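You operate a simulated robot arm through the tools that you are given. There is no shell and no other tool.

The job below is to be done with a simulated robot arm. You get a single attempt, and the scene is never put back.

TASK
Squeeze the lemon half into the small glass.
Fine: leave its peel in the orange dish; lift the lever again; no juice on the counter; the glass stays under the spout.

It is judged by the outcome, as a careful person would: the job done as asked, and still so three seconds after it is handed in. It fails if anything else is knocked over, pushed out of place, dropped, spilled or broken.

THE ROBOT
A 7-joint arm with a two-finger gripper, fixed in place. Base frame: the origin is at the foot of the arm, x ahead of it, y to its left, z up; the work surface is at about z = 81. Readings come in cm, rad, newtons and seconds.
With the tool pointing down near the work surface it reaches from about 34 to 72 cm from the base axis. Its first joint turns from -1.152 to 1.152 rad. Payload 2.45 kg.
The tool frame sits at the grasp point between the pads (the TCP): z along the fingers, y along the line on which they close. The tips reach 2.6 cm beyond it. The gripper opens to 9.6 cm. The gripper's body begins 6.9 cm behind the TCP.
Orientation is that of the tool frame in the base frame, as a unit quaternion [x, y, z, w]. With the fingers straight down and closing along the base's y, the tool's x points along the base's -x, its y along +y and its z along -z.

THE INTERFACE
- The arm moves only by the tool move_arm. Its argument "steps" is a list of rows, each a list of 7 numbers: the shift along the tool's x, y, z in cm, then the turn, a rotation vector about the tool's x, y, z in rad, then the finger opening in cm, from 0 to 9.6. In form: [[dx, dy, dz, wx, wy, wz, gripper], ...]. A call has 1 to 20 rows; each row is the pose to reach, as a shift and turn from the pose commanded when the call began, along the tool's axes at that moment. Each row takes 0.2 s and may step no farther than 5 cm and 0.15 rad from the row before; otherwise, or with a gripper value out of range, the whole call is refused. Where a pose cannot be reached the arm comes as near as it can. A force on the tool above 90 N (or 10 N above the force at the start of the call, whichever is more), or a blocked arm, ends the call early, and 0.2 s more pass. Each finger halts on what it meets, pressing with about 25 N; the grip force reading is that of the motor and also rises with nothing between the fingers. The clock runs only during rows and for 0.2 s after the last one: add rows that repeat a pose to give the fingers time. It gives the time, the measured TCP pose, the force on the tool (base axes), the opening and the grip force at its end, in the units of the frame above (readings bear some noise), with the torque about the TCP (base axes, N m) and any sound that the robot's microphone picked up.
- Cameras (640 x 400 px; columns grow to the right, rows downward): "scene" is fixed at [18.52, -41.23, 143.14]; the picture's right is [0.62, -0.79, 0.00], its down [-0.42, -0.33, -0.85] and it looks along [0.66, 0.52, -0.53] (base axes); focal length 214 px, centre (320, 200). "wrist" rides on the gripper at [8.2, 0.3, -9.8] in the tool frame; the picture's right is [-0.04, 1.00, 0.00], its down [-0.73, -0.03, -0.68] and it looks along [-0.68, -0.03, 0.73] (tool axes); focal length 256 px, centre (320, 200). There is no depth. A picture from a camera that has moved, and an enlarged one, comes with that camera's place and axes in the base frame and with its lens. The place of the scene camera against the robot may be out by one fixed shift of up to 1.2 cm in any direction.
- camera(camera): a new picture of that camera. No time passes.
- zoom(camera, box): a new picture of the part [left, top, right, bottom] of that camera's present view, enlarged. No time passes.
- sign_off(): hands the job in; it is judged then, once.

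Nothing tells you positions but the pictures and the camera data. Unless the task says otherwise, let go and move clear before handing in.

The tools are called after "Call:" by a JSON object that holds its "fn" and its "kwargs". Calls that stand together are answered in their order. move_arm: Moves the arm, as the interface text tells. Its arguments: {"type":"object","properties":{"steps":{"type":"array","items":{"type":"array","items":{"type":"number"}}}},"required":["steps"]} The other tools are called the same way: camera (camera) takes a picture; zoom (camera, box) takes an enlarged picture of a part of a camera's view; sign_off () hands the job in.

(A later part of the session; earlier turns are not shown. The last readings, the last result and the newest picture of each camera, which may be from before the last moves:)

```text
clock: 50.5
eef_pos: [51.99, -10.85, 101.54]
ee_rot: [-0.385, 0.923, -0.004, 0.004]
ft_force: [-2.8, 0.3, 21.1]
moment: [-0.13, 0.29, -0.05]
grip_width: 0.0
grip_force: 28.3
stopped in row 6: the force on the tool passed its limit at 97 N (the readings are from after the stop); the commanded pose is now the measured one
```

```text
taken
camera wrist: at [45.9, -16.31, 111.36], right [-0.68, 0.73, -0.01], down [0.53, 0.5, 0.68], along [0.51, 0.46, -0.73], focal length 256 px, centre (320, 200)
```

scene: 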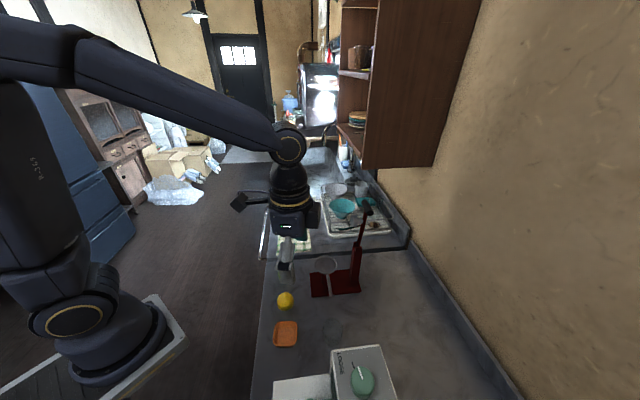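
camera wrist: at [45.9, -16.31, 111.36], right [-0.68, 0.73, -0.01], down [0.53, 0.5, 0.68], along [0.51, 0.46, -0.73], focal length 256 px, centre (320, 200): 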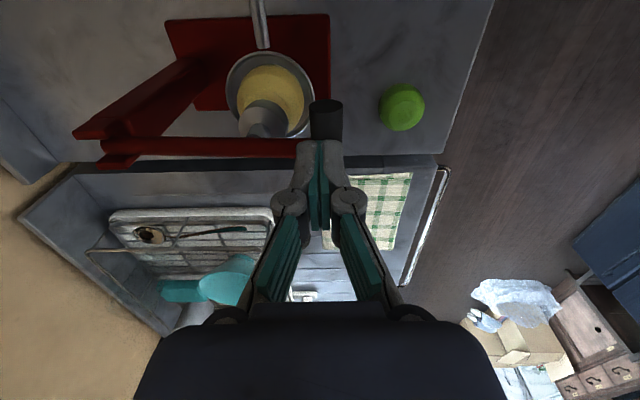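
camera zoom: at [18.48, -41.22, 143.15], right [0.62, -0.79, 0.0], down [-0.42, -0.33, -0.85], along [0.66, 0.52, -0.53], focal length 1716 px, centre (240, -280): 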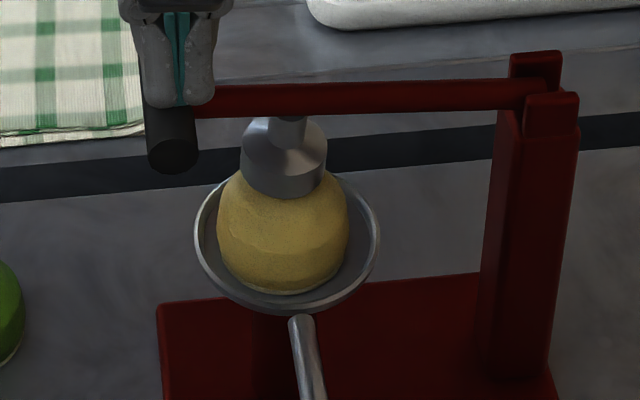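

The juice is all in the glass and nothing is on the counter. I'll hold a moderate press for about a second, to be sure the squeeze is complete, and compare the level.

Call:
{"fn": "move_arm", "kwargs": {"steps": [[0, 0, 0.1, 0, 0, 0, 0], [0, 0, 0.2, 0, 0, 0, 0], [0, 0, 0.25, 0, 0, 0, 0], [0, 0, 0.25, 0, 0, 0, 0], [0, 0, 0.25, 0, 0, 0, 0], [0, 0, 0.25, 0, 0, 0, 0]]}}

Call:
{"fn": "zoom", "kwargs": {"camera": "scene", "box": [305, 270, 355, 330]}}

Call:
{"fn": "zoom", "kwargs": {"camera": "scene", "box": [305, 235, 355, 285]}}

```text
clock: 51.9
eef_pos: [51.97, -10.72, 101.44]
ee_rot: [-0.385, 0.923, -0.005, 0.005]
ft_force: [-10.4, 4.0, 58.0]
moment: [-0.26, 0.87, -0.12]
grip_width: 0.0
grip_force: 28.3
```

```text
6.67 times, centred on (330, 300) of scene
camera zoom: at [18.39, -41.19, 143.17], right [0.62, -0.79, 0.0], down [-0.42, -0.33, -0.85], along [0.67, 0.52, -0.53], focal length 1430 px, centre (253, -467)
```

zoom: 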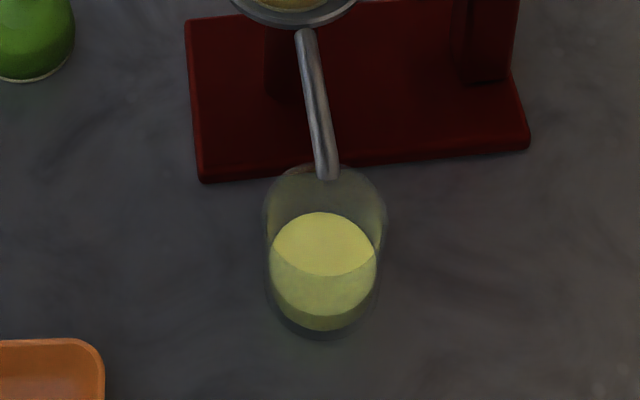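

```text
8.00 times, centred on (330, 260) of scene
camera zoom: at [18.39, -41.19, 143.17], right [0.62, -0.79, 0.0], down [-0.42, -0.33, -0.85], along [0.67, 0.52, -0.53], focal length 1716 px, centre (240, -280)
```

zoom: 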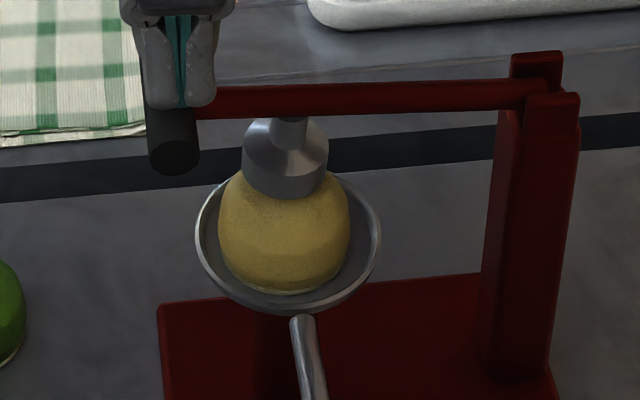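

The level hasn't changed, so the squeeze is finished. I'll rise off the bar, shift back to the side of the rod, open slightly and get ready to grip the bar and lift the lever.

Call:
{"fn": "move_arm", "kwargs": {"steps": [[0, 0, -1, 0, 0, 0, 0], [0, 0, -4, 0, 0, 0, 0], [0.9, 0.18, -4.5, 0, 0, 0, 1.6], [1.8, 0.36, -4.5, 0, 0, 0, 3.2], [1.8, 0.36, -4.5, 0, 0, 0, 3.2], [1.8, 0.36, -4.5, 0, 0, 0, 3.2]]}}

Call:
{"fn": "zoom", "kwargs": {"camera": "wrist", "box": [200, 40, 440, 240]}}

Call:
{"fn": "zoom", "kwargs": {"camera": "scene", "box": [290, 210, 370, 290]}}

```text
clock: 53.2
eef_pos: [50.28, -11.76, 105.58]
ee_rot: [-0.384, 0.923, -0.003, 0.003]
ft_force: [0.6, -0.2, 0.6]
moment: [-0.01, -0.01, -0.01]
grip_width: 3.2
grip_force: 0.0
```

```text
2.00 times, centred on (320, 140) of wrist
camera zoom: at [44.26, -17.33, 115.44], right [-0.68, 0.73, -0.01], down [0.53, 0.5, 0.68], along [0.5, 0.46, -0.73], focal length 512 px, centre (320, 320)
```

zoom: 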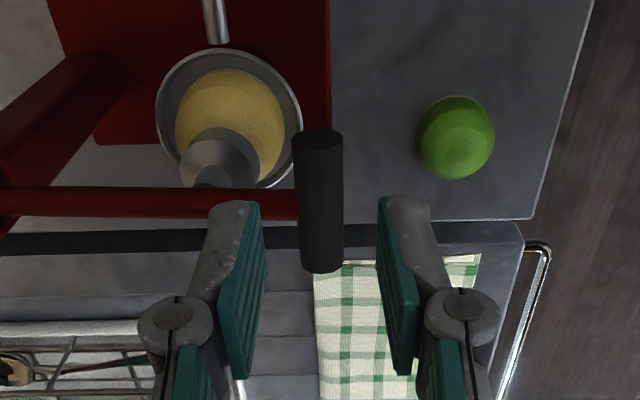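

```text
5.00 times, centred on (330, 250) of scene
camera zoom: at [18.52, -41.23, 143.14], right [0.62, -0.79, 0.0], down [-0.42, -0.33, -0.85], along [0.66, 0.52, -0.53], focal length 1072 px, centre (270, -50)
```

zoom: 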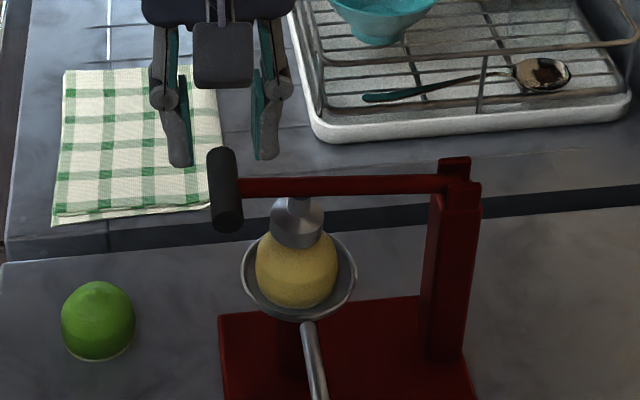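

The bar is well aligned between the fingers, to the side of the rod. I'll lower, close on it, and check.

Call:
{"fn": "move_arm", "kwargs": {"steps": [[0, 0, 2.5, 0, 0, 0, 3.2], [0, 0, 4.5, 0, 0, 0, 3.2], [0, 0, 6.0, 0, 0, 0, 3.2], [0, 0, 6.4, 0, 0, 0, 3.2], [0, 0, 6.4, 0, 0, 0, 2.4], [0, 0, 6.4, 0, 0, 0, 1.6], [0, 0, 6.4, 0, 0, 0, 1.2], [0, 0, 6.4, 0, 0, 0, 1.2]]}}

Call:
{"fn": "zoom", "kwargs": {"camera": "wrist", "box": [200, 40, 440, 240]}}

Call:
{"fn": "zoom", "kwargs": {"camera": "scene", "box": [290, 210, 370, 290]}}

```text
clock: 55.0
eef_pos: [50.43, -11.96, 99.26]
ee_rot: [-0.384, 0.923, -0.004, 0.003]
ft_force: [0.5, -12.5, -3.7]
moment: [-0.07, 0.1, -0.21]
grip_width: 1.67
grip_force: 40.5
```

```text
2.00 times, centred on (320, 140) of wrist
camera zoom: at [44.35, -17.38, 109.08], right [-0.68, 0.73, -0.01], down [0.53, 0.5, 0.68], along [0.5, 0.46, -0.73], focal length 512 px, centre (320, 320)
```

zoom: 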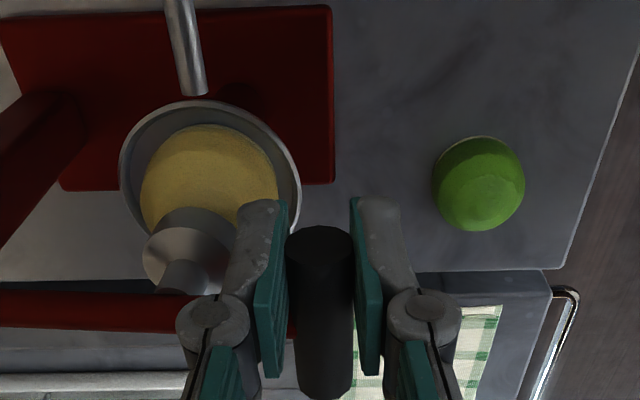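

```text
5.00 times, centred on (330, 250) of scene
camera zoom: at [18.52, -41.26, 143.13], right [0.62, -0.79, 0.0], down [-0.42, -0.33, -0.85], along [0.66, 0.52, -0.53], focal length 1072 px, centre (270, -50)
```

zoom: 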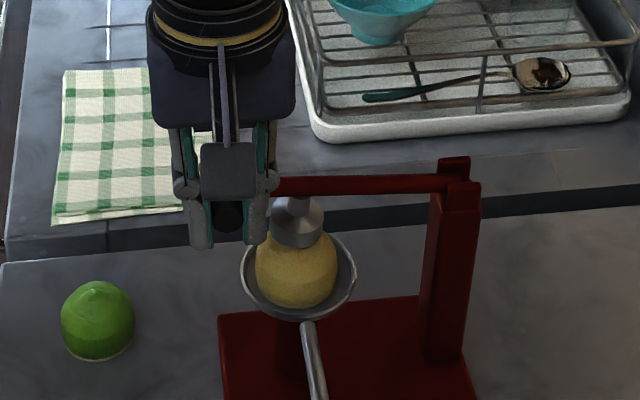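

The bar is gripped at 1.67 cm. I'll lift the lever slowly along its arc.

Call:
{"fn": "move_arm", "kwargs": {"steps": [[0, -0.07, -0.86, 0, 0, 0, 1.2], [0, -0.19, -1.71, 0, 0, 0, 1.2], [0, -0.46, -2.91, 0, 0, 0, 1.2], [0, -0.83, -4.08, 0, 0, 0, 1.2], [0, -1.3, -5.22, 0, 0, 0, 1.2], [0, -1.87, -6.31, 0, 0, 0, 1.2], [0, -2.53, -7.35, 0, 0, 0, 1.2], [0, -2.53, -7.35, 0, 0, 0, 1.2]]}}

Call:
{"fn": "zoom", "kwargs": {"camera": "wrist", "box": [200, 60, 440, 260]}}

Call:
{"fn": "zoom", "kwargs": {"camera": "scene", "box": [290, 200, 390, 300]}}

```text
clock: 56.9
eef_pos: [52.17, -13.75, 106.28]
ee_rot: [-0.385, 0.923, -0.003, 0.004]
ft_force: [17.4, -24.7, -25.5]
moment: [-0.24, 0.12, -0.22]
grip_width: 1.66
grip_force: 42.8
```

```text
2.00 times, centred on (320, 160) of wrist
camera zoom: at [46.21, -19.27, 116.23], right [-0.68, 0.73, -0.01], down [0.53, 0.5, 0.68], along [0.5, 0.46, -0.73], focal length 512 px, centre (320, 280)
```

zoom: 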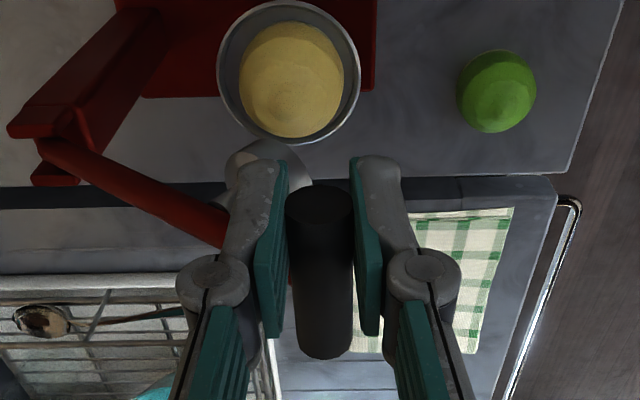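

```text
4.00 times, centred on (340, 250) of scene
camera zoom: at [18.62, -41.31, 143.1], right [0.62, -0.79, 0.0], down [-0.42, -0.33, -0.85], along [0.66, 0.52, -0.53], focal length 858 px, centre (240, 0)
```

zoom: 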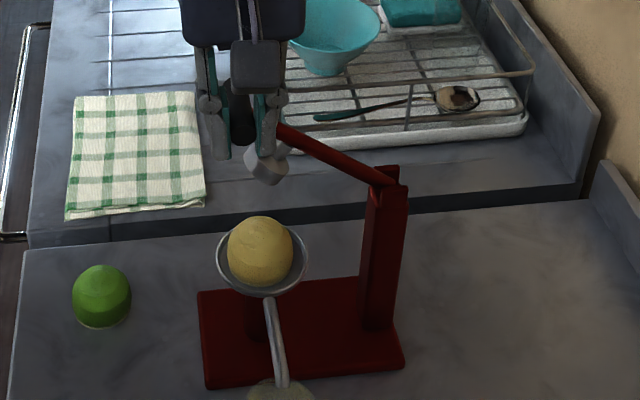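

The lever is up to about 55°, but the clamped grip is pulling along the lever a bit (about 40 N). I'll loosen to the 2.3 cm cage to relieve that, before pushing it the rest of the way back.

Call:
{"fn": "move_arm", "kwargs": {"steps": [[0, 0, 0, 0, 0, 0, 1.8], [0, 0, 0, 0, 0, 0, 2.3], [0, 0, 0, 0, 0, 0, 2.3]]}}

Call:
{"fn": "zoom", "kwargs": {"camera": "wrist", "box": [200, 60, 440, 260]}}

Call:
{"fn": "zoom", "kwargs": {"camera": "scene", "box": [290, 200, 390, 300]}}

```text
clock: 57.6
eef_pos: [52.03, -13.54, 106.52]
ee_rot: [-0.385, 0.923, -0.003, 0.002]
ft_force: [-10.3, -5.0, 2.6]
moment: [-0.16, 0.12, -0.14]
grip_width: 2.09
grip_force: 0.0
```

```text
2.00 times, centred on (320, 160) of wrist
camera zoom: at [46.04, -19.08, 116.32], right [-0.68, 0.73, -0.01], down [0.53, 0.5, 0.68], along [0.5, 0.46, -0.73], focal length 512 px, centre (320, 280)
```

zoom: 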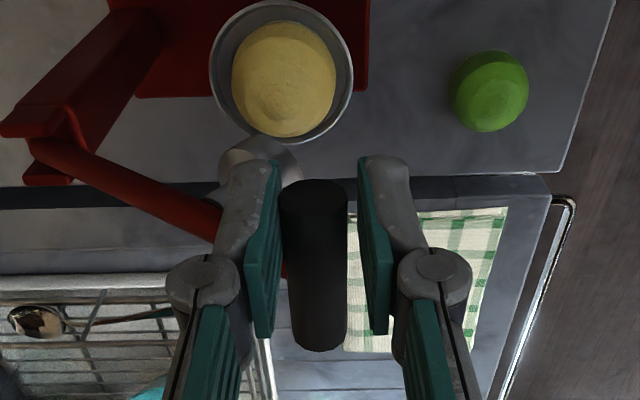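

```text
4.00 times, centred on (340, 250) of scene
camera zoom: at [18.48, -41.24, 143.14], right [0.62, -0.79, 0.0], down [-0.42, -0.33, -0.85], along [0.66, 0.52, -0.53], focal length 858 px, centre (240, 0)
```

zoom: 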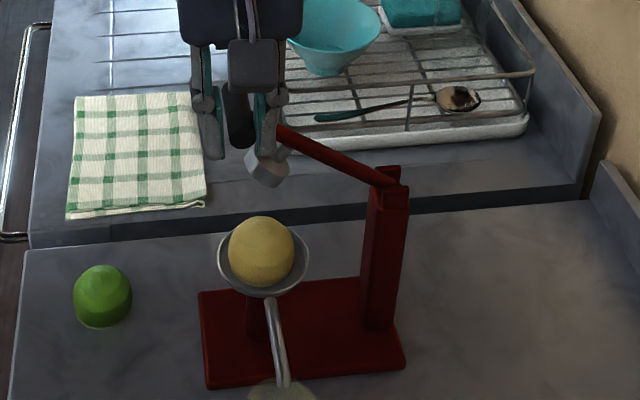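

The cage is loose now, but there is a small sideways force, probably a finger edge grazing the rod. I'll shift 0.25 cm away from the rod and push the lever back up along its arc to near vertical.

Call:
{"fn": "move_arm", "kwargs": {"steps": [[0.25, 0, 0, 0, 0, 0, 2.3], [0.25, -0.8, 0, 0, 0, 0, 2.3], [0.25, -1.55, -0.84, 0, 0, 0, 2.3], [0.25, -2.38, -1.75, 0, 0, 0, 2.3], [0.25, -3.29, -2.58, 0, 0, 0, 2.3], [0.25, -4.26, -3.33, 0, 0, 0, 2.3], [0.25, -5.3, -3.99, 0, 0, 0, 2.3], [0.25, -6.39, -4.56, 0, 0, 0, 2.3], [0.25, -7.53, -5.03, 0, 0, 0, 2.3], [0.25, -8.7, -5.4, 0, 0, 0, 2.3], [0.25, -9.9, -5.67, 0, 0, 0, 2.3], [0.25, -9.9, -5.67, 0, 0, 0, 2.3]]}}

Call:
{"fn": "zoom", "kwargs": {"camera": "wrist", "box": [200, 60, 440, 260]}}

Call:
{"fn": "zoom", "kwargs": {"camera": "scene", "box": [300, 180, 400, 280]}}

```text
clock: 60.2
eef_pos: [58.85, -20.79, 112.34]
ee_rot: [-0.385, 0.923, -0.003, 0.003]
ft_force: [-0.6, 0.7, 0.5]
moment: [0.01, 0.04, 0.05]
grip_width: 2.37
grip_force: 0.3
```

```text
2.00 times, centred on (320, 160) of wrist
camera zoom: at [52.88, -26.31, 122.12], right [-0.68, 0.73, -0.01], down [0.53, 0.5, 0.68], along [0.5, 0.46, -0.73], focal length 512 px, centre (320, 280)
```

zoom: 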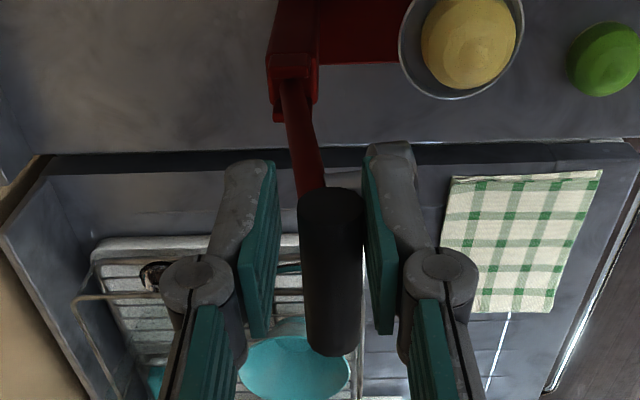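

```text
4.00 times, centred on (350, 230) of scene
camera zoom: at [18.52, -41.23, 143.14], right [0.62, -0.79, 0.0], down [-0.42, -0.33, -0.85], along [0.66, 0.52, -0.53], focal length 858 px, centre (200, 80)
```

zoom: 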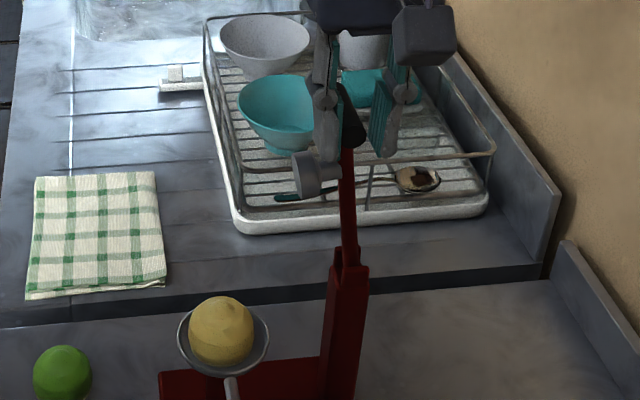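

The lever is nearly upright, pushed by the front finger. I'll bring it the rest of the way to where it stood at the start.

Call:
{"fn": "move_arm", "kwargs": {"steps": [[0, -0.8, -0.1, 0, 0, 0, 2.3], [0, -1.6, -0.16, 0, 0, 0, 2.3], [0, -2.4, -0.18, 0, 0, 0, 2.3], [0, -3.0, -0.18, 0, 0, 0, 2.3], [0, -3.4, -0.16, 0, 0, 0, 2.3], [0, -3.4, -0.16, 0, 0, 0, 2.3]]}}

Call:
{"fn": "zoom", "kwargs": {"camera": "wrist", "box": [200, 60, 440, 260]}}

Call:
{"fn": "zoom", "kwargs": {"camera": "scene", "box": [300, 190, 380, 240]}}

```text
clock: 61.6
eef_pos: [61.42, -23.03, 112.43]
ee_rot: [-0.385, 0.923, -0.003, 0.002]
ft_force: [-5.7, 2.5, 0.5]
moment: [0.07, 0.11, 0.03]
grip_width: 2.71
grip_force: 3.2
```

```text
2.00 times, centred on (320, 160) of wrist
camera zoom: at [55.33, -28.61, 122.28], right [-0.68, 0.73, -0.01], down [0.53, 0.5, 0.68], along [0.5, 0.46, -0.73], focal length 512 px, centre (320, 280)
```

zoom: 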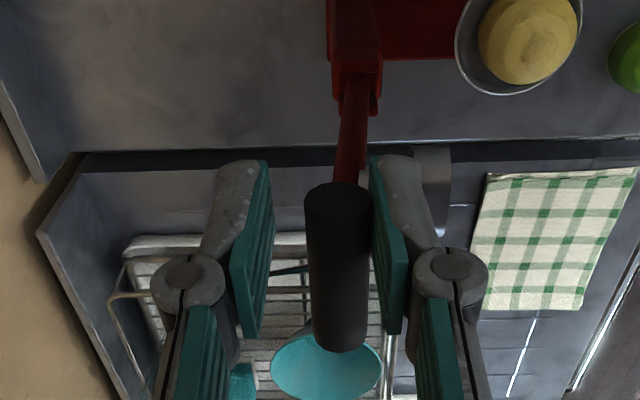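

```text
8.00 times, centred on (340, 215) of scene
camera zoom: at [18.5, -41.22, 143.15], right [0.62, -0.79, 0.0], down [-0.42, -0.33, -0.85], along [0.66, 0.52, -0.53], focal length 1716 px, centre (160, 80)
```

zoom: 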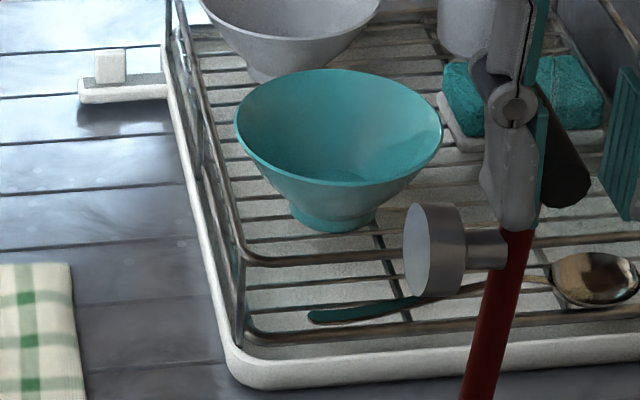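

The pusher is exactly where it was at the start and the lever rests against its back stop. I'll release the bar and rise clear.

Call:
{"fn": "move_arm", "kwargs": {"steps": [[0, 0.35, 0, 0, 0, 0, 2.8], [0, 0.35, 0, 0, 0, 0, 4.0], [0, 0.35, 0, 0, 0, 0, 5.0], [0, 0.35, -2, 0, 0, 0, 5.0], [0, 0.35, -5, 0, 0, 0, 5.0], [0, 0.35, -8.5, 0, 0, 0, 5.0], [0, 0.35, -8.5, 0, 0, 0, 5.0]]}}

Call:
{"fn": "zoom", "kwargs": {"camera": "scene", "box": [270, 180, 400, 300]}}

Call:
{"fn": "camera", "kwargs": {"camera": "wrist"}}

```text
clock: 63.2
eef_pos: [60.93, -22.7, 120.86]
ee_rot: [-0.385, 0.923, -0.003, 0.002]
ft_force: [0.7, 0.5, -0.1]
moment: [-0.03, -0.01, -0.03]
grip_width: 5.01
grip_force: 0.2
```

```text
3.33 times, centred on (335, 240) of scene
camera zoom: at [18.52, -41.23, 143.14], right [0.62, -0.79, 0.0], down [-0.42, -0.33, -0.85], along [0.66, 0.52, -0.53], focal length 715 px, centre (270, 67)
```

zoom: 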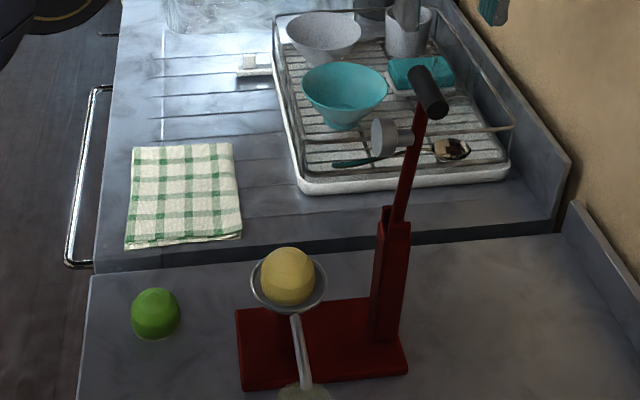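

```text
taken
camera wrist: at [54.92, -28.29, 130.71], right [-0.68, 0.73, -0.01], down [0.53, 0.5, 0.68], along [0.5, 0.46, -0.73], focal length 256 px, centre (320, 200)
```

wrist: 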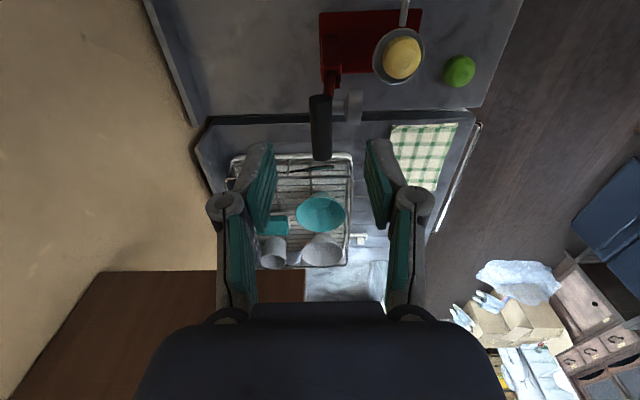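

The lever stays up and the press hasn't shifted. Next I'll go back out in front of the cup while turning the hand a quarter turn, ready to pick out the peel.

Call:
{"fn": "move_arm", "kwargs": {"steps": [[-0.2, 2.04, 0, 0, 0, 0.145, 5], [-0.4, 4.1, 0, 0, 0, 0.29, 5], [-0.6, 6.1, 0, 0, 0, 0.435, 5], [-0.8, 8.1, 0, 0, 0, 0.58, 5.5], [-1.0, 10.2, 0, 0, 0, 0.725, 6], [-1.2, 12.2, 1, 0, 0, 0.87, 6.5], [-1.4, 14.2, 2, 0, 0, 1.015, 7], [-1.6, 16.2, 3, 0, 0, 1.16, 7], [-1.8, 18.3, 4, 0, 0, 1.305, 7], [-2.0, 20.3, 5, 0, 0, 1.45, 7], [-2.0, 22.4, 6, 0, 0, 1.57, 7], [-2.0, 22.4, 6, 0, 0, 1.57, 7]]}}

Call:
{"fn": "camera", "kwargs": {"camera": "wrist"}}

Call:
{"fn": "zoom", "kwargs": {"camera": "wrist", "box": [240, 80, 400, 180]}}

Call:
{"fn": "zoom", "kwargs": {"camera": "scene", "box": [250, 250, 370, 350]}}

```text
clock: 65.8
eef_pos: [46.68, -5.83, 114.77]
ee_rot: [0.382, 0.924, -0.001, 0.004]
ft_force: [-0.5, -0.2, -0.4]
moment: [0.01, -0.04, -0.01]
grip_width: 7.0
grip_force: 0.0
```

```text
taken
camera wrist: at [41.09, 0.23, 124.58], right [0.73, 0.68, 0.0], down [0.49, -0.54, 0.68], along [0.47, -0.5, -0.73], focal length 256 px, centre (320, 200)
```

wrist: 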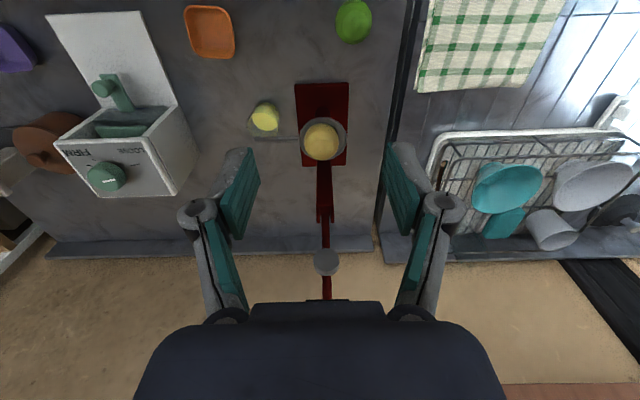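

```text
4.00 times, centred on (320, 130) of wrist
camera zoom: at [41.09, 0.23, 124.58], right [0.73, 0.68, 0.0], down [0.49, -0.54, 0.68], along [0.47, -0.5, -0.73], focal length 1024 px, centre (320, 480)
```

zoom: 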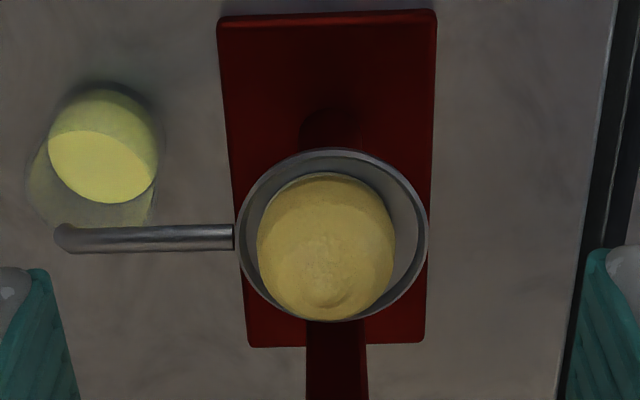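

```text
4.00 times, centred on (310, 300) of scene
camera zoom: at [18.52, -41.23, 143.14], right [0.62, -0.79, 0.0], down [-0.42, -0.33, -0.85], along [0.66, 0.52, -0.53], focal length 858 px, centre (360, -200)
```

zoom: 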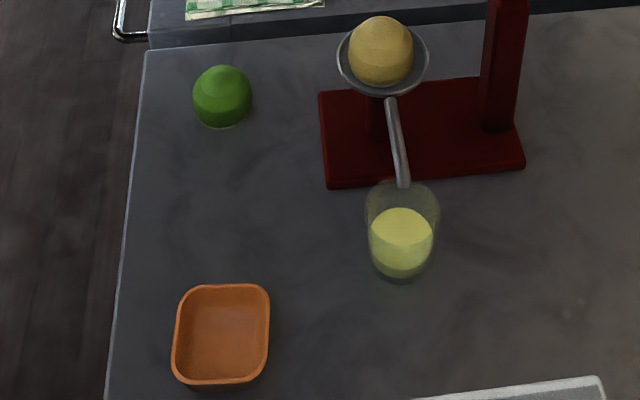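

The press, lime and dish are unmoved, and the juice is in the glass under the spout. I'll move over the peel in the cup at the same pose I used to place it.

Call:
{"fn": "move_arm", "kwargs": {"steps": [[-1.5, 0, 3, 0, 0, 0, 7], [-3.5, 0, 6.5, 0, 0, 0, 7], [-6, 0, 10, 0, 0, 0, 7], [-8.5, 0, 13, 0, 0, 0, 7], [-10.5, -0.05, 14.5, 0, 0, 0, 7], [-11.74, -0.09, 14.8, 0, 0, 0, 7], [-11.74, -0.09, 14.8, 0, 0, 0, 7]]}}

Call:
{"fn": "camera", "kwargs": {"camera": "wrist"}}

Call:
{"fn": "zoom", "kwargs": {"camera": "wrist", "box": [200, 40, 440, 190]}}

```text
clock: 67.5
eef_pos: [55.05, -14.15, 100.04]
ee_rot: [0.381, 0.925, -0.001, 0.004]
ft_force: [1.0, -0.1, -0.5]
moment: [0.02, -0.01, -0.02]
grip_width: 6.98
grip_force: 0.0
```

```text
taken
camera wrist: at [49.52, -8.06, 109.8], right [0.73, 0.68, 0.0], down [0.5, -0.53, 0.68], along [0.47, -0.5, -0.73], focal length 256 px, centre (320, 200)
```

wrist: 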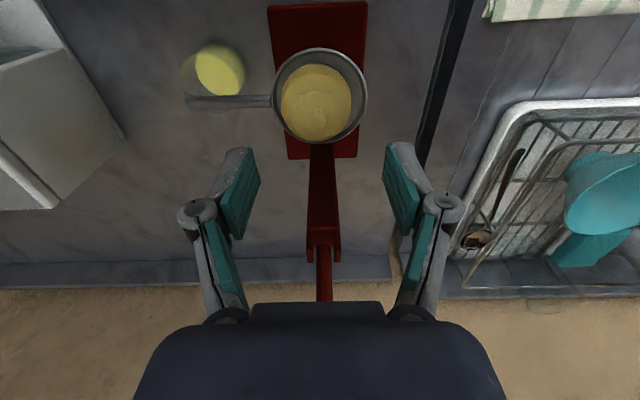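

```text
2.67 times, centred on (320, 115) of wrist
camera zoom: at [49.52, -8.06, 109.8], right [0.73, 0.68, 0.0], down [0.5, -0.53, 0.68], along [0.47, -0.5, -0.73], focal length 683 px, centre (320, 427)
```

zoom: 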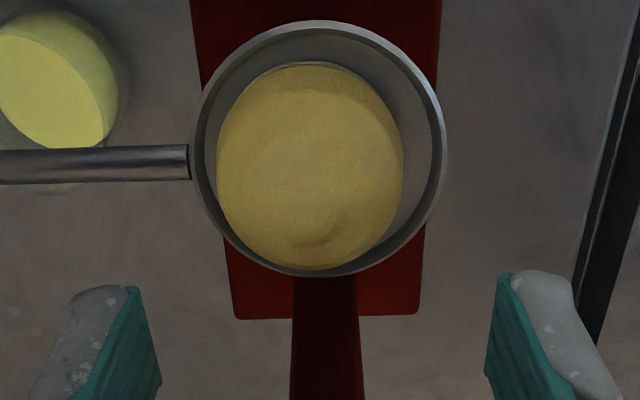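

The peel sits a bit left of and nearer than my grasp axis, so I'll correct for that, open wider, and come down with the tips staying above the cup rim.

Call:
{"fn": "move_arm", "kwargs": {"steps": [[0.15, -0.2, 1, 0, 0, 0, 8], [0.28, -0.32, 3, 0, 0, 0, 8], [0.28, -0.32, 5, 0, 0, 0, 8], [0.28, -0.32, 6.0, 0, 0, 0, 8], [0.28, -0.32, 6.29, 0, 0, 0, 8], [0.28, -0.32, 6.29, 0, 0, 0, 8]]}}

Call:
{"fn": "zoom", "kwargs": {"camera": "wrist", "box": [200, 80, 440, 230]}}

Call:
{"fn": "zoom", "kwargs": {"camera": "scene", "box": [305, 240, 355, 290]}}

```text
clock: 68.8
eef_pos: [54.72, -14.12, 93.72]
ee_rot: [0.38, 0.925, -0.001, 0.003]
ft_force: [-0.3, -0.3, -0.1]
moment: [0.01, 0.01, 0.02]
grip_width: 7.98
grip_force: 0.1
```

```text
2.67 times, centred on (320, 155) of wrist
camera zoom: at [49.06, -8.01, 103.51], right [0.73, 0.68, 0.0], down [0.5, -0.53, 0.68], along [0.47, -0.5, -0.73], focal length 683 px, centre (320, 320)
```

zoom: 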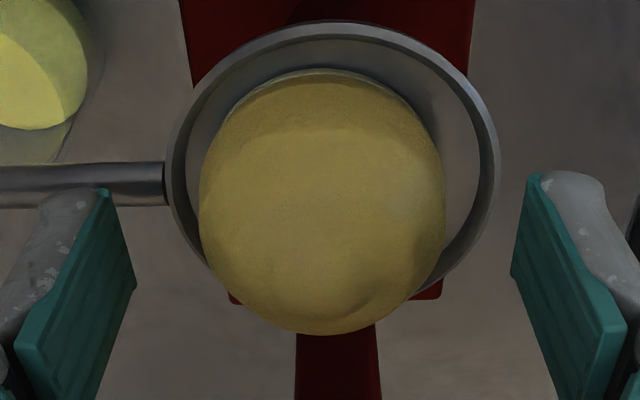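

```text
8.00 times, centred on (330, 265) of scene
camera zoom: at [18.52, -41.23, 143.14], right [0.62, -0.79, 0.0], down [-0.42, -0.33, -0.85], along [0.66, 0.52, -0.53], focal length 1716 px, centre (240, -320)
```

zoom: 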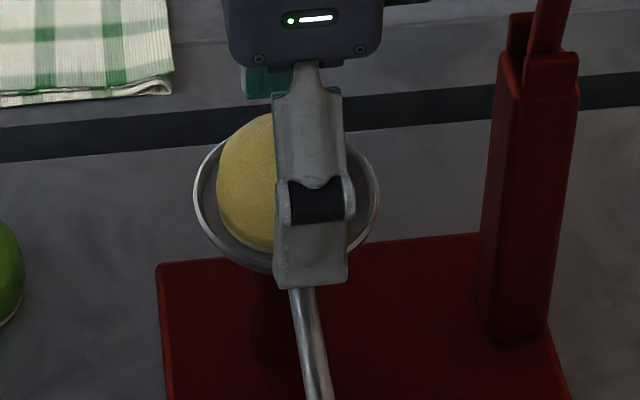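

The peel is centred between the fingers. I'll close on it.

Call:
{"fn": "move_arm", "kwargs": {"steps": [[0, 0, 0, 0, 0, 0, 7], [0, 0, 0, 0, 0, 0, 6], [0, 0, 0, 0, 0, 0, 5.4], [0, 0, 0, 0, 0, 0, 5.0], [0, 0, 0, 0, 0, 0, 4.7], [0, 0, 0, 0, 0, 0, 4.4], [0, 0, 0, 0, 0, 0, 4.4]]}}

Call:
{"fn": "zoom", "kwargs": {"camera": "wrist", "box": [200, 80, 440, 230]}}

```text
clock: 70.5
eef_pos: [54.67, -14.07, 93.72]
ee_rot: [0.38, 0.925, 0.0, 0.004]
ft_force: [-0.6, 2.0, 2.5]
moment: [0.0, -0.03, -0.01]
grip_width: 4.91
grip_force: 25.1
```

```text
2.67 times, centred on (320, 155) of wrist
camera zoom: at [49.07, -8.01, 103.54], right [0.73, 0.68, 0.0], down [0.5, -0.53, 0.68], along [0.47, -0.5, -0.73], focal length 683 px, centre (320, 320)
```

zoom: 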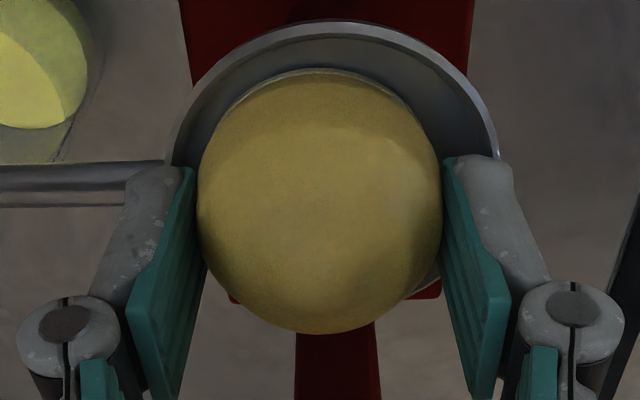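

Held again at 4.91 cm. I'll lift the peel slightly and pause over the cup in case it drips.

Call:
{"fn": "move_arm", "kwargs": {"steps": [[0, 0, -0.5, 0, 0, 0, 4.4], [0, 0, -1.5, 0, 0, 0, 4.4], [0, 0, -2.5, 0, 0, 0, 4.4], [0, 0, -2.5, 0, 0, 0, 4.4], [0, 0, -2.5, 0, 0, 0, 4.4], [0, 0, -2.5, 0, 0, 0, 4.4], [0, 0, -2.5, 0, 0, 0, 4.4]]}}

Call:
{"fn": "zoom", "kwargs": {"camera": "wrist", "box": [200, 80, 440, 230]}}

Call:
{"fn": "zoom", "kwargs": {"camera": "scene", "box": [280, 230, 370, 330]}}

Call:
{"fn": "zoom", "kwargs": {"camera": "scene", "box": [260, 310, 310, 360]}}

```text
clock: 72.0
eef_pos: [54.61, -14.05, 96.3]
ee_rot: [0.38, 0.925, 0.0, 0.004]
ft_force: [-0.4, -0.1, -0.6]
moment: [-0.03, 0.04, -0.03]
grip_width: 4.92
grip_force: 25.2
```

```text
2.67 times, centred on (320, 155) of wrist
camera zoom: at [49.04, -8.07, 106.09], right [0.73, 0.68, 0.0], down [0.5, -0.53, 0.68], along [0.47, -0.5, -0.73], focal length 683 px, centre (320, 320)
```

zoom: 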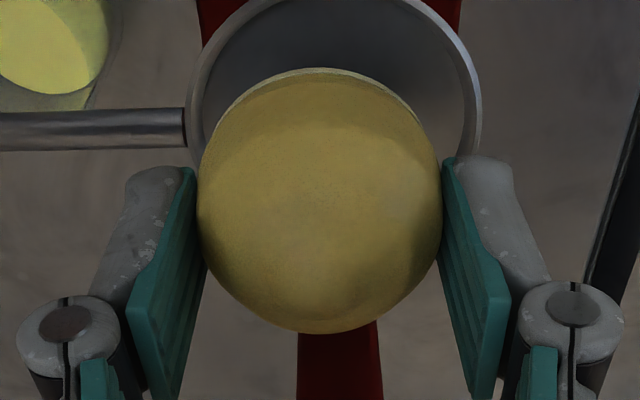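

```text
4.00 times, centred on (325, 280) of scene
camera zoom: at [18.52, -41.23, 143.14], right [0.62, -0.79, 0.0], down [-0.42, -0.33, -0.85], along [0.66, 0.52, -0.53], focal length 858 px, centre (300, -120)
```

zoom: 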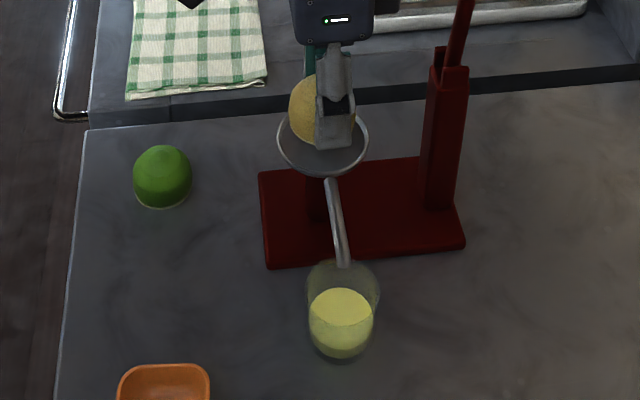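

```text
8.00 times, centred on (285, 335) of scene
camera zoom: at [18.52, -41.23, 143.14], right [0.62, -0.79, 0.0], down [-0.42, -0.33, -0.85], along [0.66, 0.52, -0.53], focal length 1716 px, centre (600, -880)
```

zoom: 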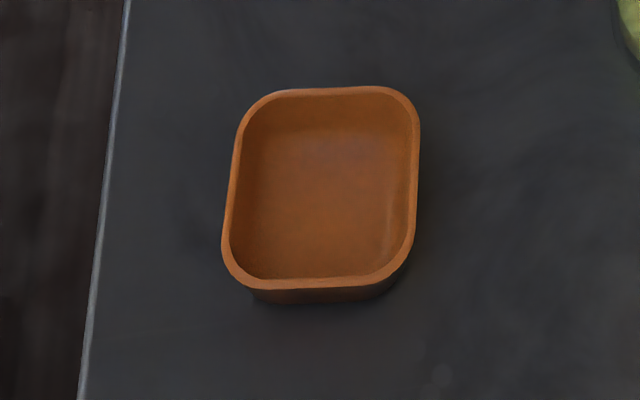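

The peel is held, with no drip from it. I'll raise it and carry it over to above the orange dish, keeping clear of the glass.

Call:
{"fn": "move_arm", "kwargs": {"steps": [[0, 0, -3.5, 0, 0, 0, 4.4], [0, 0, -7, 0, 0, 0, 4.4], [2.2, -2.5, -7, 0, 0, 0, 4.4], [4.6, -5.2, -7, 0, 0, 0, 4.4], [7.0, -7.9, -7, 0, 0, 0, 4.4], [9.4, -10.6, -7, 0, 0, 0, 4.4], [11.5, -12.9, -7, 0, 0, 0, 4.4], [12.9, -14.5, -7, 0, 0, 0, 4.4], [12.9, -14.5, -7, 0, 0, 0, 4.4]]}}

Call:
{"fn": "camera", "kwargs": {"camera": "wrist"}}

Call:
{"fn": "zoom", "kwargs": {"camera": "wrist", "box": [200, 20, 440, 170]}}

Call:
{"fn": "zoom", "kwargs": {"camera": "scene", "box": [230, 240, 350, 360]}}

```text
clock: 74.0
eef_pos: [35.19, -15.33, 103.2]
ee_rot: [0.38, 0.925, 0.0, 0.003]
ft_force: [-0.5, 0.2, -0.5]
moment: [0.03, -0.02, 0.01]
grip_width: 4.95
grip_force: 25.2
```

```text
taken
camera wrist: at [29.65, -9.3, 112.93], right [0.73, 0.68, 0.0], down [0.5, -0.53, 0.68], along [0.47, -0.5, -0.73], focal length 256 px, centre (320, 200)
```

wrist: 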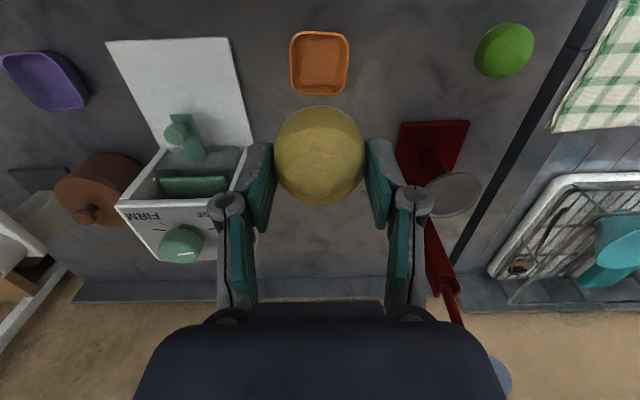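

```text
2.67 times, centred on (320, 95) of wrist
camera zoom: at [29.65, -9.3, 112.93], right [0.73, 0.68, 0.0], down [0.5, -0.53, 0.68], along [0.47, -0.5, -0.73], focal length 683 px, centre (320, 480)
```

zoom: 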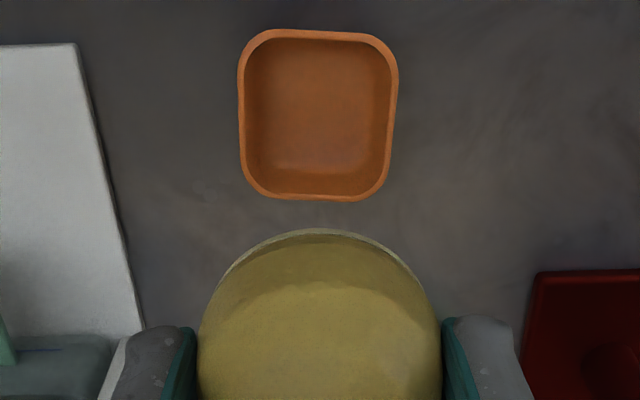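

```text
3.33 times, centred on (290, 300) of scene
camera zoom: at [18.52, -41.23, 143.14], right [0.62, -0.79, 0.0], down [-0.42, -0.33, -0.85], along [0.66, 0.52, -0.53], focal length 715 px, centre (420, -133)
```

zoom: 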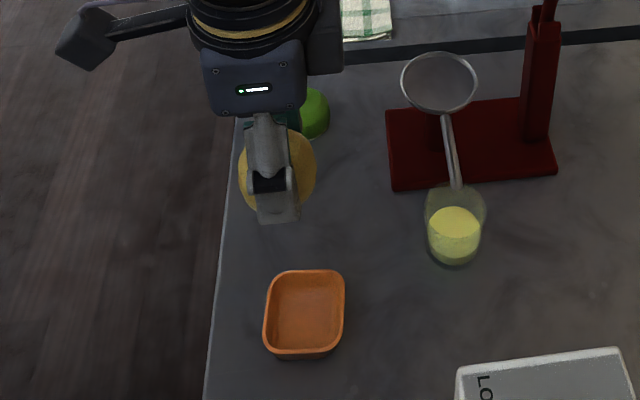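

The peel is almost exactly over the dish. I'll trim the alignment and lower to just above the rim.

Call:
{"fn": "move_arm", "kwargs": {"steps": [[-0.1, -0.1, 4, 0, 0, 0, 4.4], [-0.23, -0.1, 8, 0, 0, 0, 4.4], [-0.23, -0.1, 12, 0, 0, 0, 4.4], [-0.23, -0.1, 14.5, 0, 0, 0, 4.4], [-0.23, -0.1, 15.5, 0, 0, 0, 4.4], [-0.23, -0.1, 15.5, 0, 0, 0, 4.4]]}}

Call:
{"fn": "camera", "kwargs": {"camera": "wrist"}}

Call:
{"fn": "zoom", "kwargs": {"camera": "wrist", "box": [200, 60, 440, 210]}}

Call:
{"fn": "zoom", "kwargs": {"camera": "scene", "box": [250, 300, 320, 360]}}

```text
clock: 75.5
eef_pos: [35.57, -15.53, 87.48]
ee_rot: [0.38, 0.925, -0.001, 0.004]
ft_force: [0.4, 0.0, -0.6]
moment: [0.0, 0.04, -0.03]
grip_width: 4.92
grip_force: 25.3
```

```text
taken
camera wrist: at [29.94, -9.5, 97.25], right [0.73, 0.68, 0.0], down [0.5, -0.53, 0.68], along [0.47, -0.5, -0.73], focal length 256 px, centre (320, 200)
```

wrist: 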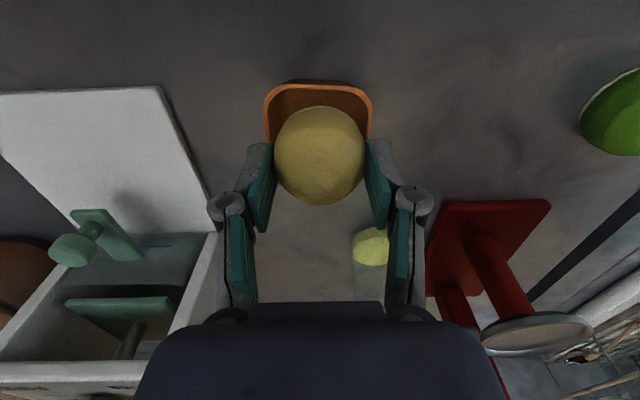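

```text
2.67 times, centred on (320, 135) of wrist
camera zoom: at [29.94, -9.5, 97.25], right [0.73, 0.68, 0.0], down [0.5, -0.53, 0.68], along [0.47, -0.5, -0.73], focal length 683 px, centre (320, 373)
```

zoom: 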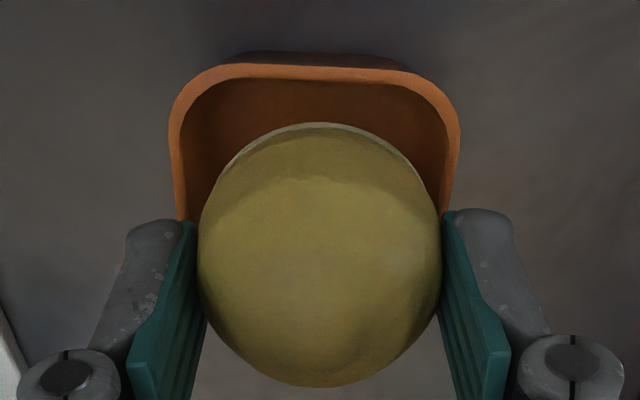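

```text
6.67 times, centred on (285, 330) of scene
camera zoom: at [18.52, -41.23, 143.14], right [0.62, -0.79, 0.0], down [-0.42, -0.33, -0.85], along [0.66, 0.52, -0.53], focal length 1430 px, centre (553, -667)
```

zoom: 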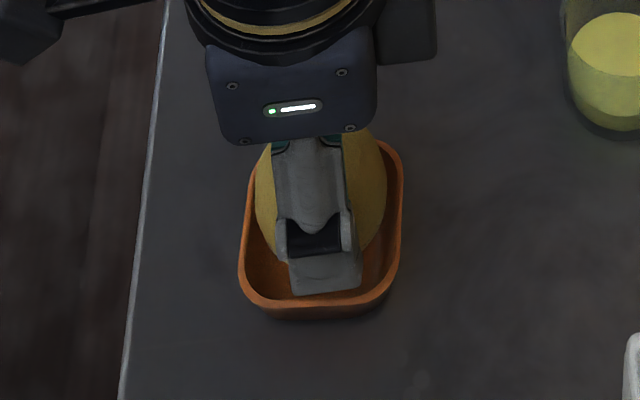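

The dish rim is at about z = 82.7, and the peel is within about 0.15 cm of centred. I'll trim and lower until the tips are just above the rim.

Call:
{"fn": "move_arm", "kwargs": {"steps": [[0.1, -0.13, 0.5, 0, 0, 0, 4.4], [0.1, -0.13, 1.0, 0, 0, 0, 4.4], [0.1, -0.13, 1.4, 0, 0, 0, 4.4], [0.1, -0.13, 1.75, 0, 0, 0, 4.4], [0.1, -0.13, 1.75, 0, 0, 0, 4.4]]}}

Call:
{"fn": "zoom", "kwargs": {"camera": "wrist", "box": [200, 60, 440, 210]}}

Call:
{"fn": "zoom", "kwargs": {"camera": "scene", "box": [260, 305, 320, 355]}}

```text
clock: 76.7
eef_pos: [35.2, -15.66, 85.76]
ee_rot: [0.381, 0.925, 0.0, 0.004]
ft_force: [0.3, -0.1, -0.1]
moment: [0.01, -0.04, -0.02]
grip_width: 4.92
grip_force: 24.9
```

```text
2.67 times, centred on (320, 135) of wrist
camera zoom: at [29.66, -9.57, 95.64], right [0.73, 0.68, 0.0], down [0.5, -0.53, 0.68], along [0.47, -0.5, -0.73], focal length 683 px, centre (320, 373)
```

zoom: 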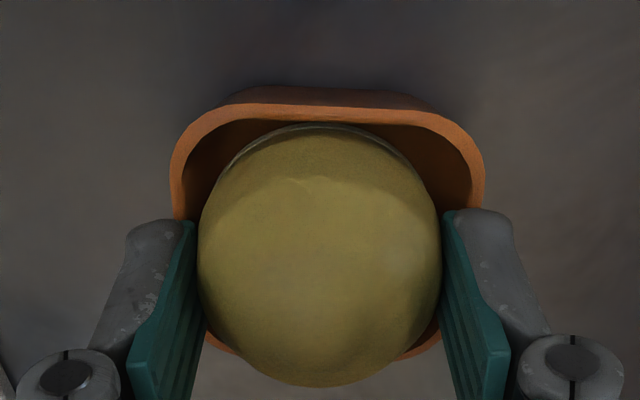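

```text
8.00 times, centred on (290, 330) of scene
camera zoom: at [18.52, -41.23, 143.14], right [0.62, -0.79, 0.0], down [-0.42, -0.33, -0.85], along [0.66, 0.52, -0.53], focal length 1716 px, centre (560, -840)
```

zoom: 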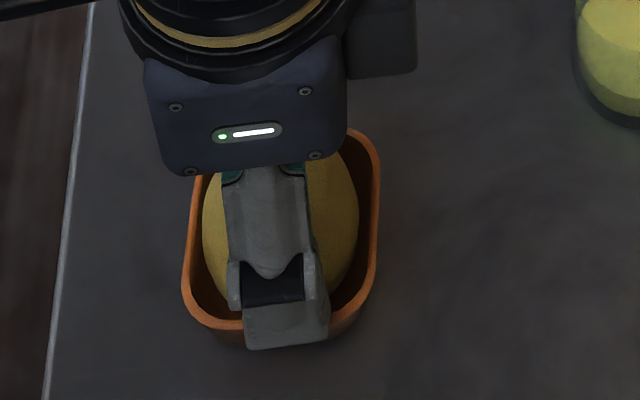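

Centred within a millimetre or two. I'll release here, with the peel already inside the dish walls.

Call:
{"fn": "move_arm", "kwargs": {"steps": [[0, 0.1, 0.12, 0, 0, 0, 4.4], [0, 0.1, 0.12, 0, 0, 0, 4.8], [0, 0.1, 0.12, 0, 0, 0, 5.2], [0, 0.1, 0.12, 0, 0, 0, 5.8], [0, 0.1, 0.12, 0, 0, 0, 6.5], [0, 0.1, 0.12, 0, 0, 0, 7.5], [0, 0.1, 0.12, 0, 0, 0, 7.5]]}}

Call:
{"fn": "zoom", "kwargs": {"camera": "wrist", "box": [200, 60, 440, 210]}}

Call:
{"fn": "zoom", "kwargs": {"camera": "scene", "box": [260, 305, 320, 355]}}

```text
clock: 78.2
eef_pos: [35.44, -15.49, 85.74]
ee_rot: [0.38, 0.925, 0.0, 0.004]
ft_force: [-0.2, -0.7, -0.2]
moment: [-0.02, 0.0, -0.02]
grip_width: 7.5
grip_force: 0.0
```

```text
2.67 times, centred on (320, 135) of wrist
camera zoom: at [29.73, -9.48, 95.53], right [0.73, 0.68, 0.0], down [0.5, -0.53, 0.68], along [0.47, -0.5, -0.73], focal length 683 px, centre (320, 373)
```

zoom: 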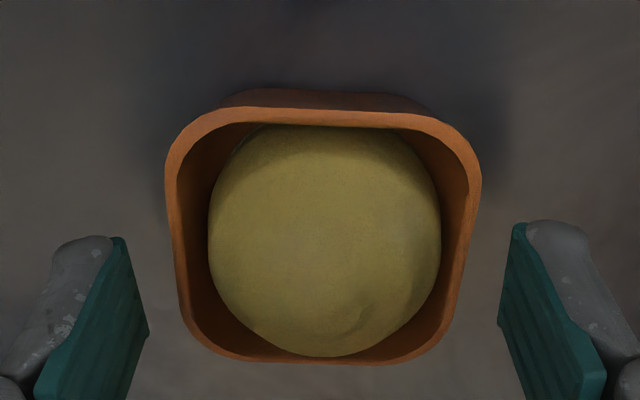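

```text
8.00 times, centred on (290, 330) of scene
camera zoom: at [18.52, -41.23, 143.14], right [0.62, -0.79, 0.0], down [-0.42, -0.33, -0.85], along [0.66, 0.52, -0.53], focal length 1716 px, centre (560, -840)
```

zoom: 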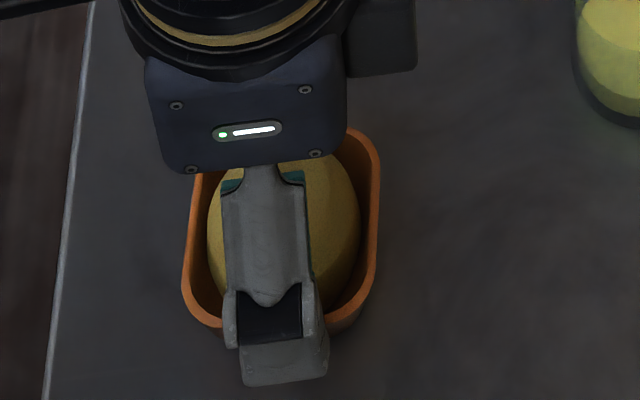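

The peel is lying flat inside the orange dish. I'll rise straight up and move clear.

Call:
{"fn": "move_arm", "kwargs": {"steps": [[0, 0, -1.5, 0, 0, 0, 8], [0, 0, -4.5, 0, 0, 0, 8], [0, 0, -8.5, 0, 0, 0, 8], [0, 0, -13, 0, 0, 0, 8], [1, 2, -17, 0, 0, 0, 8], [1, 5, -21, 0, 0, 0, 8], [1, 8, -25, 0, 0, 0, 8], [1, 11, -28, 0, 0, 0, 8], [1, 11, -28, 0, 0, 0, 8]]}}

Call:
{"fn": "camera", "kwargs": {"camera": "scene"}}

Call:
{"fn": "zoom", "kwargs": {"camera": "scene", "box": [250, 250, 370, 350]}}

Call:
{"fn": "zoom", "kwargs": {"camera": "scene", "box": [290, 180, 400, 290]}}

Call:
{"fn": "camera", "kwargs": {"camera": "wrist"}}

```text
clock: 80.2
eef_pos: [42.35, -6.85, 113.78]
ee_rot: [0.38, 0.925, 0.0, 0.002]
ft_force: [-0.2, -0.3, -0.2]
moment: [-0.01, 0.02, 0.04]
grip_width: 8.0
grip_force: 0.0
```

```text
taken
```

scene: 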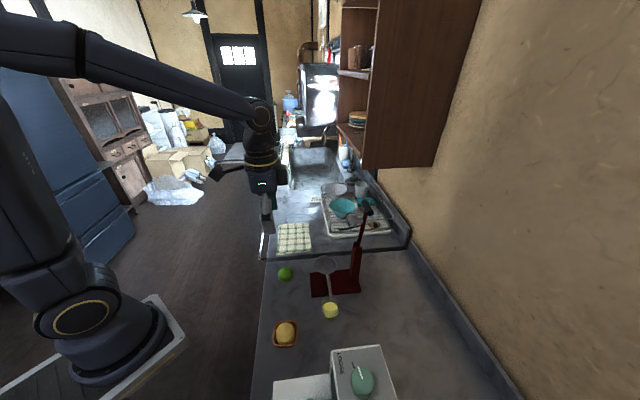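

```text
4.00 times, centred on (310, 300) of scene
camera zoom: at [18.52, -41.22, 143.14], right [0.62, -0.79, 0.0], down [-0.42, -0.33, -0.85], along [0.66, 0.52, -0.53], focal length 858 px, centre (360, -200)
```

zoom: 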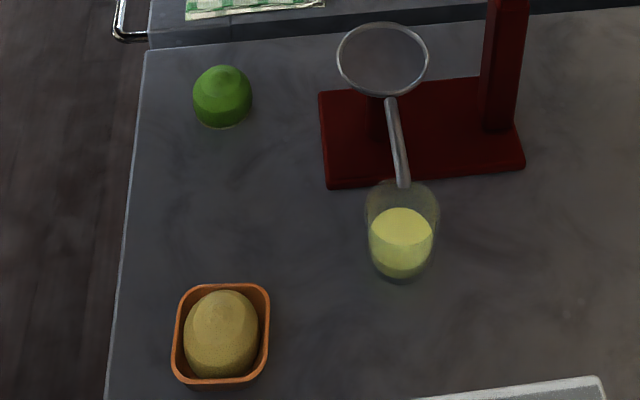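

```text
3.64 times, centred on (345, 235) of scene
camera zoom: at [18.52, -41.22, 143.14], right [0.62, -0.79, 0.0], down [-0.42, -0.33, -0.85], along [0.66, 0.52, -0.53], focal length 780 px, centre (229, 73)
```

zoom: 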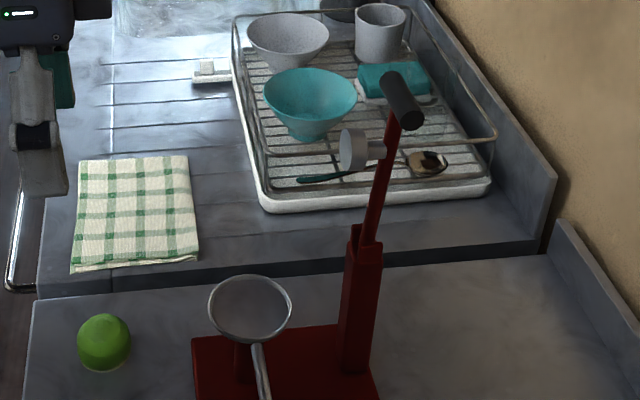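

```text
taken
camera wrist: at [36.69, -0.85, 123.61], right [0.73, 0.68, 0.0], down [0.5, -0.53, 0.68], along [0.47, -0.5, -0.73], focal length 256 px, centre (320, 200)
```

wrist: 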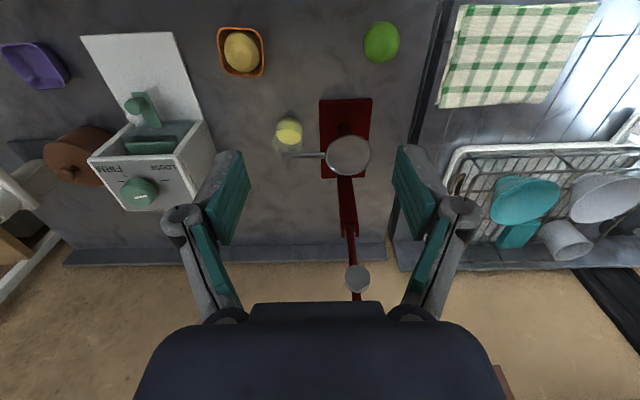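

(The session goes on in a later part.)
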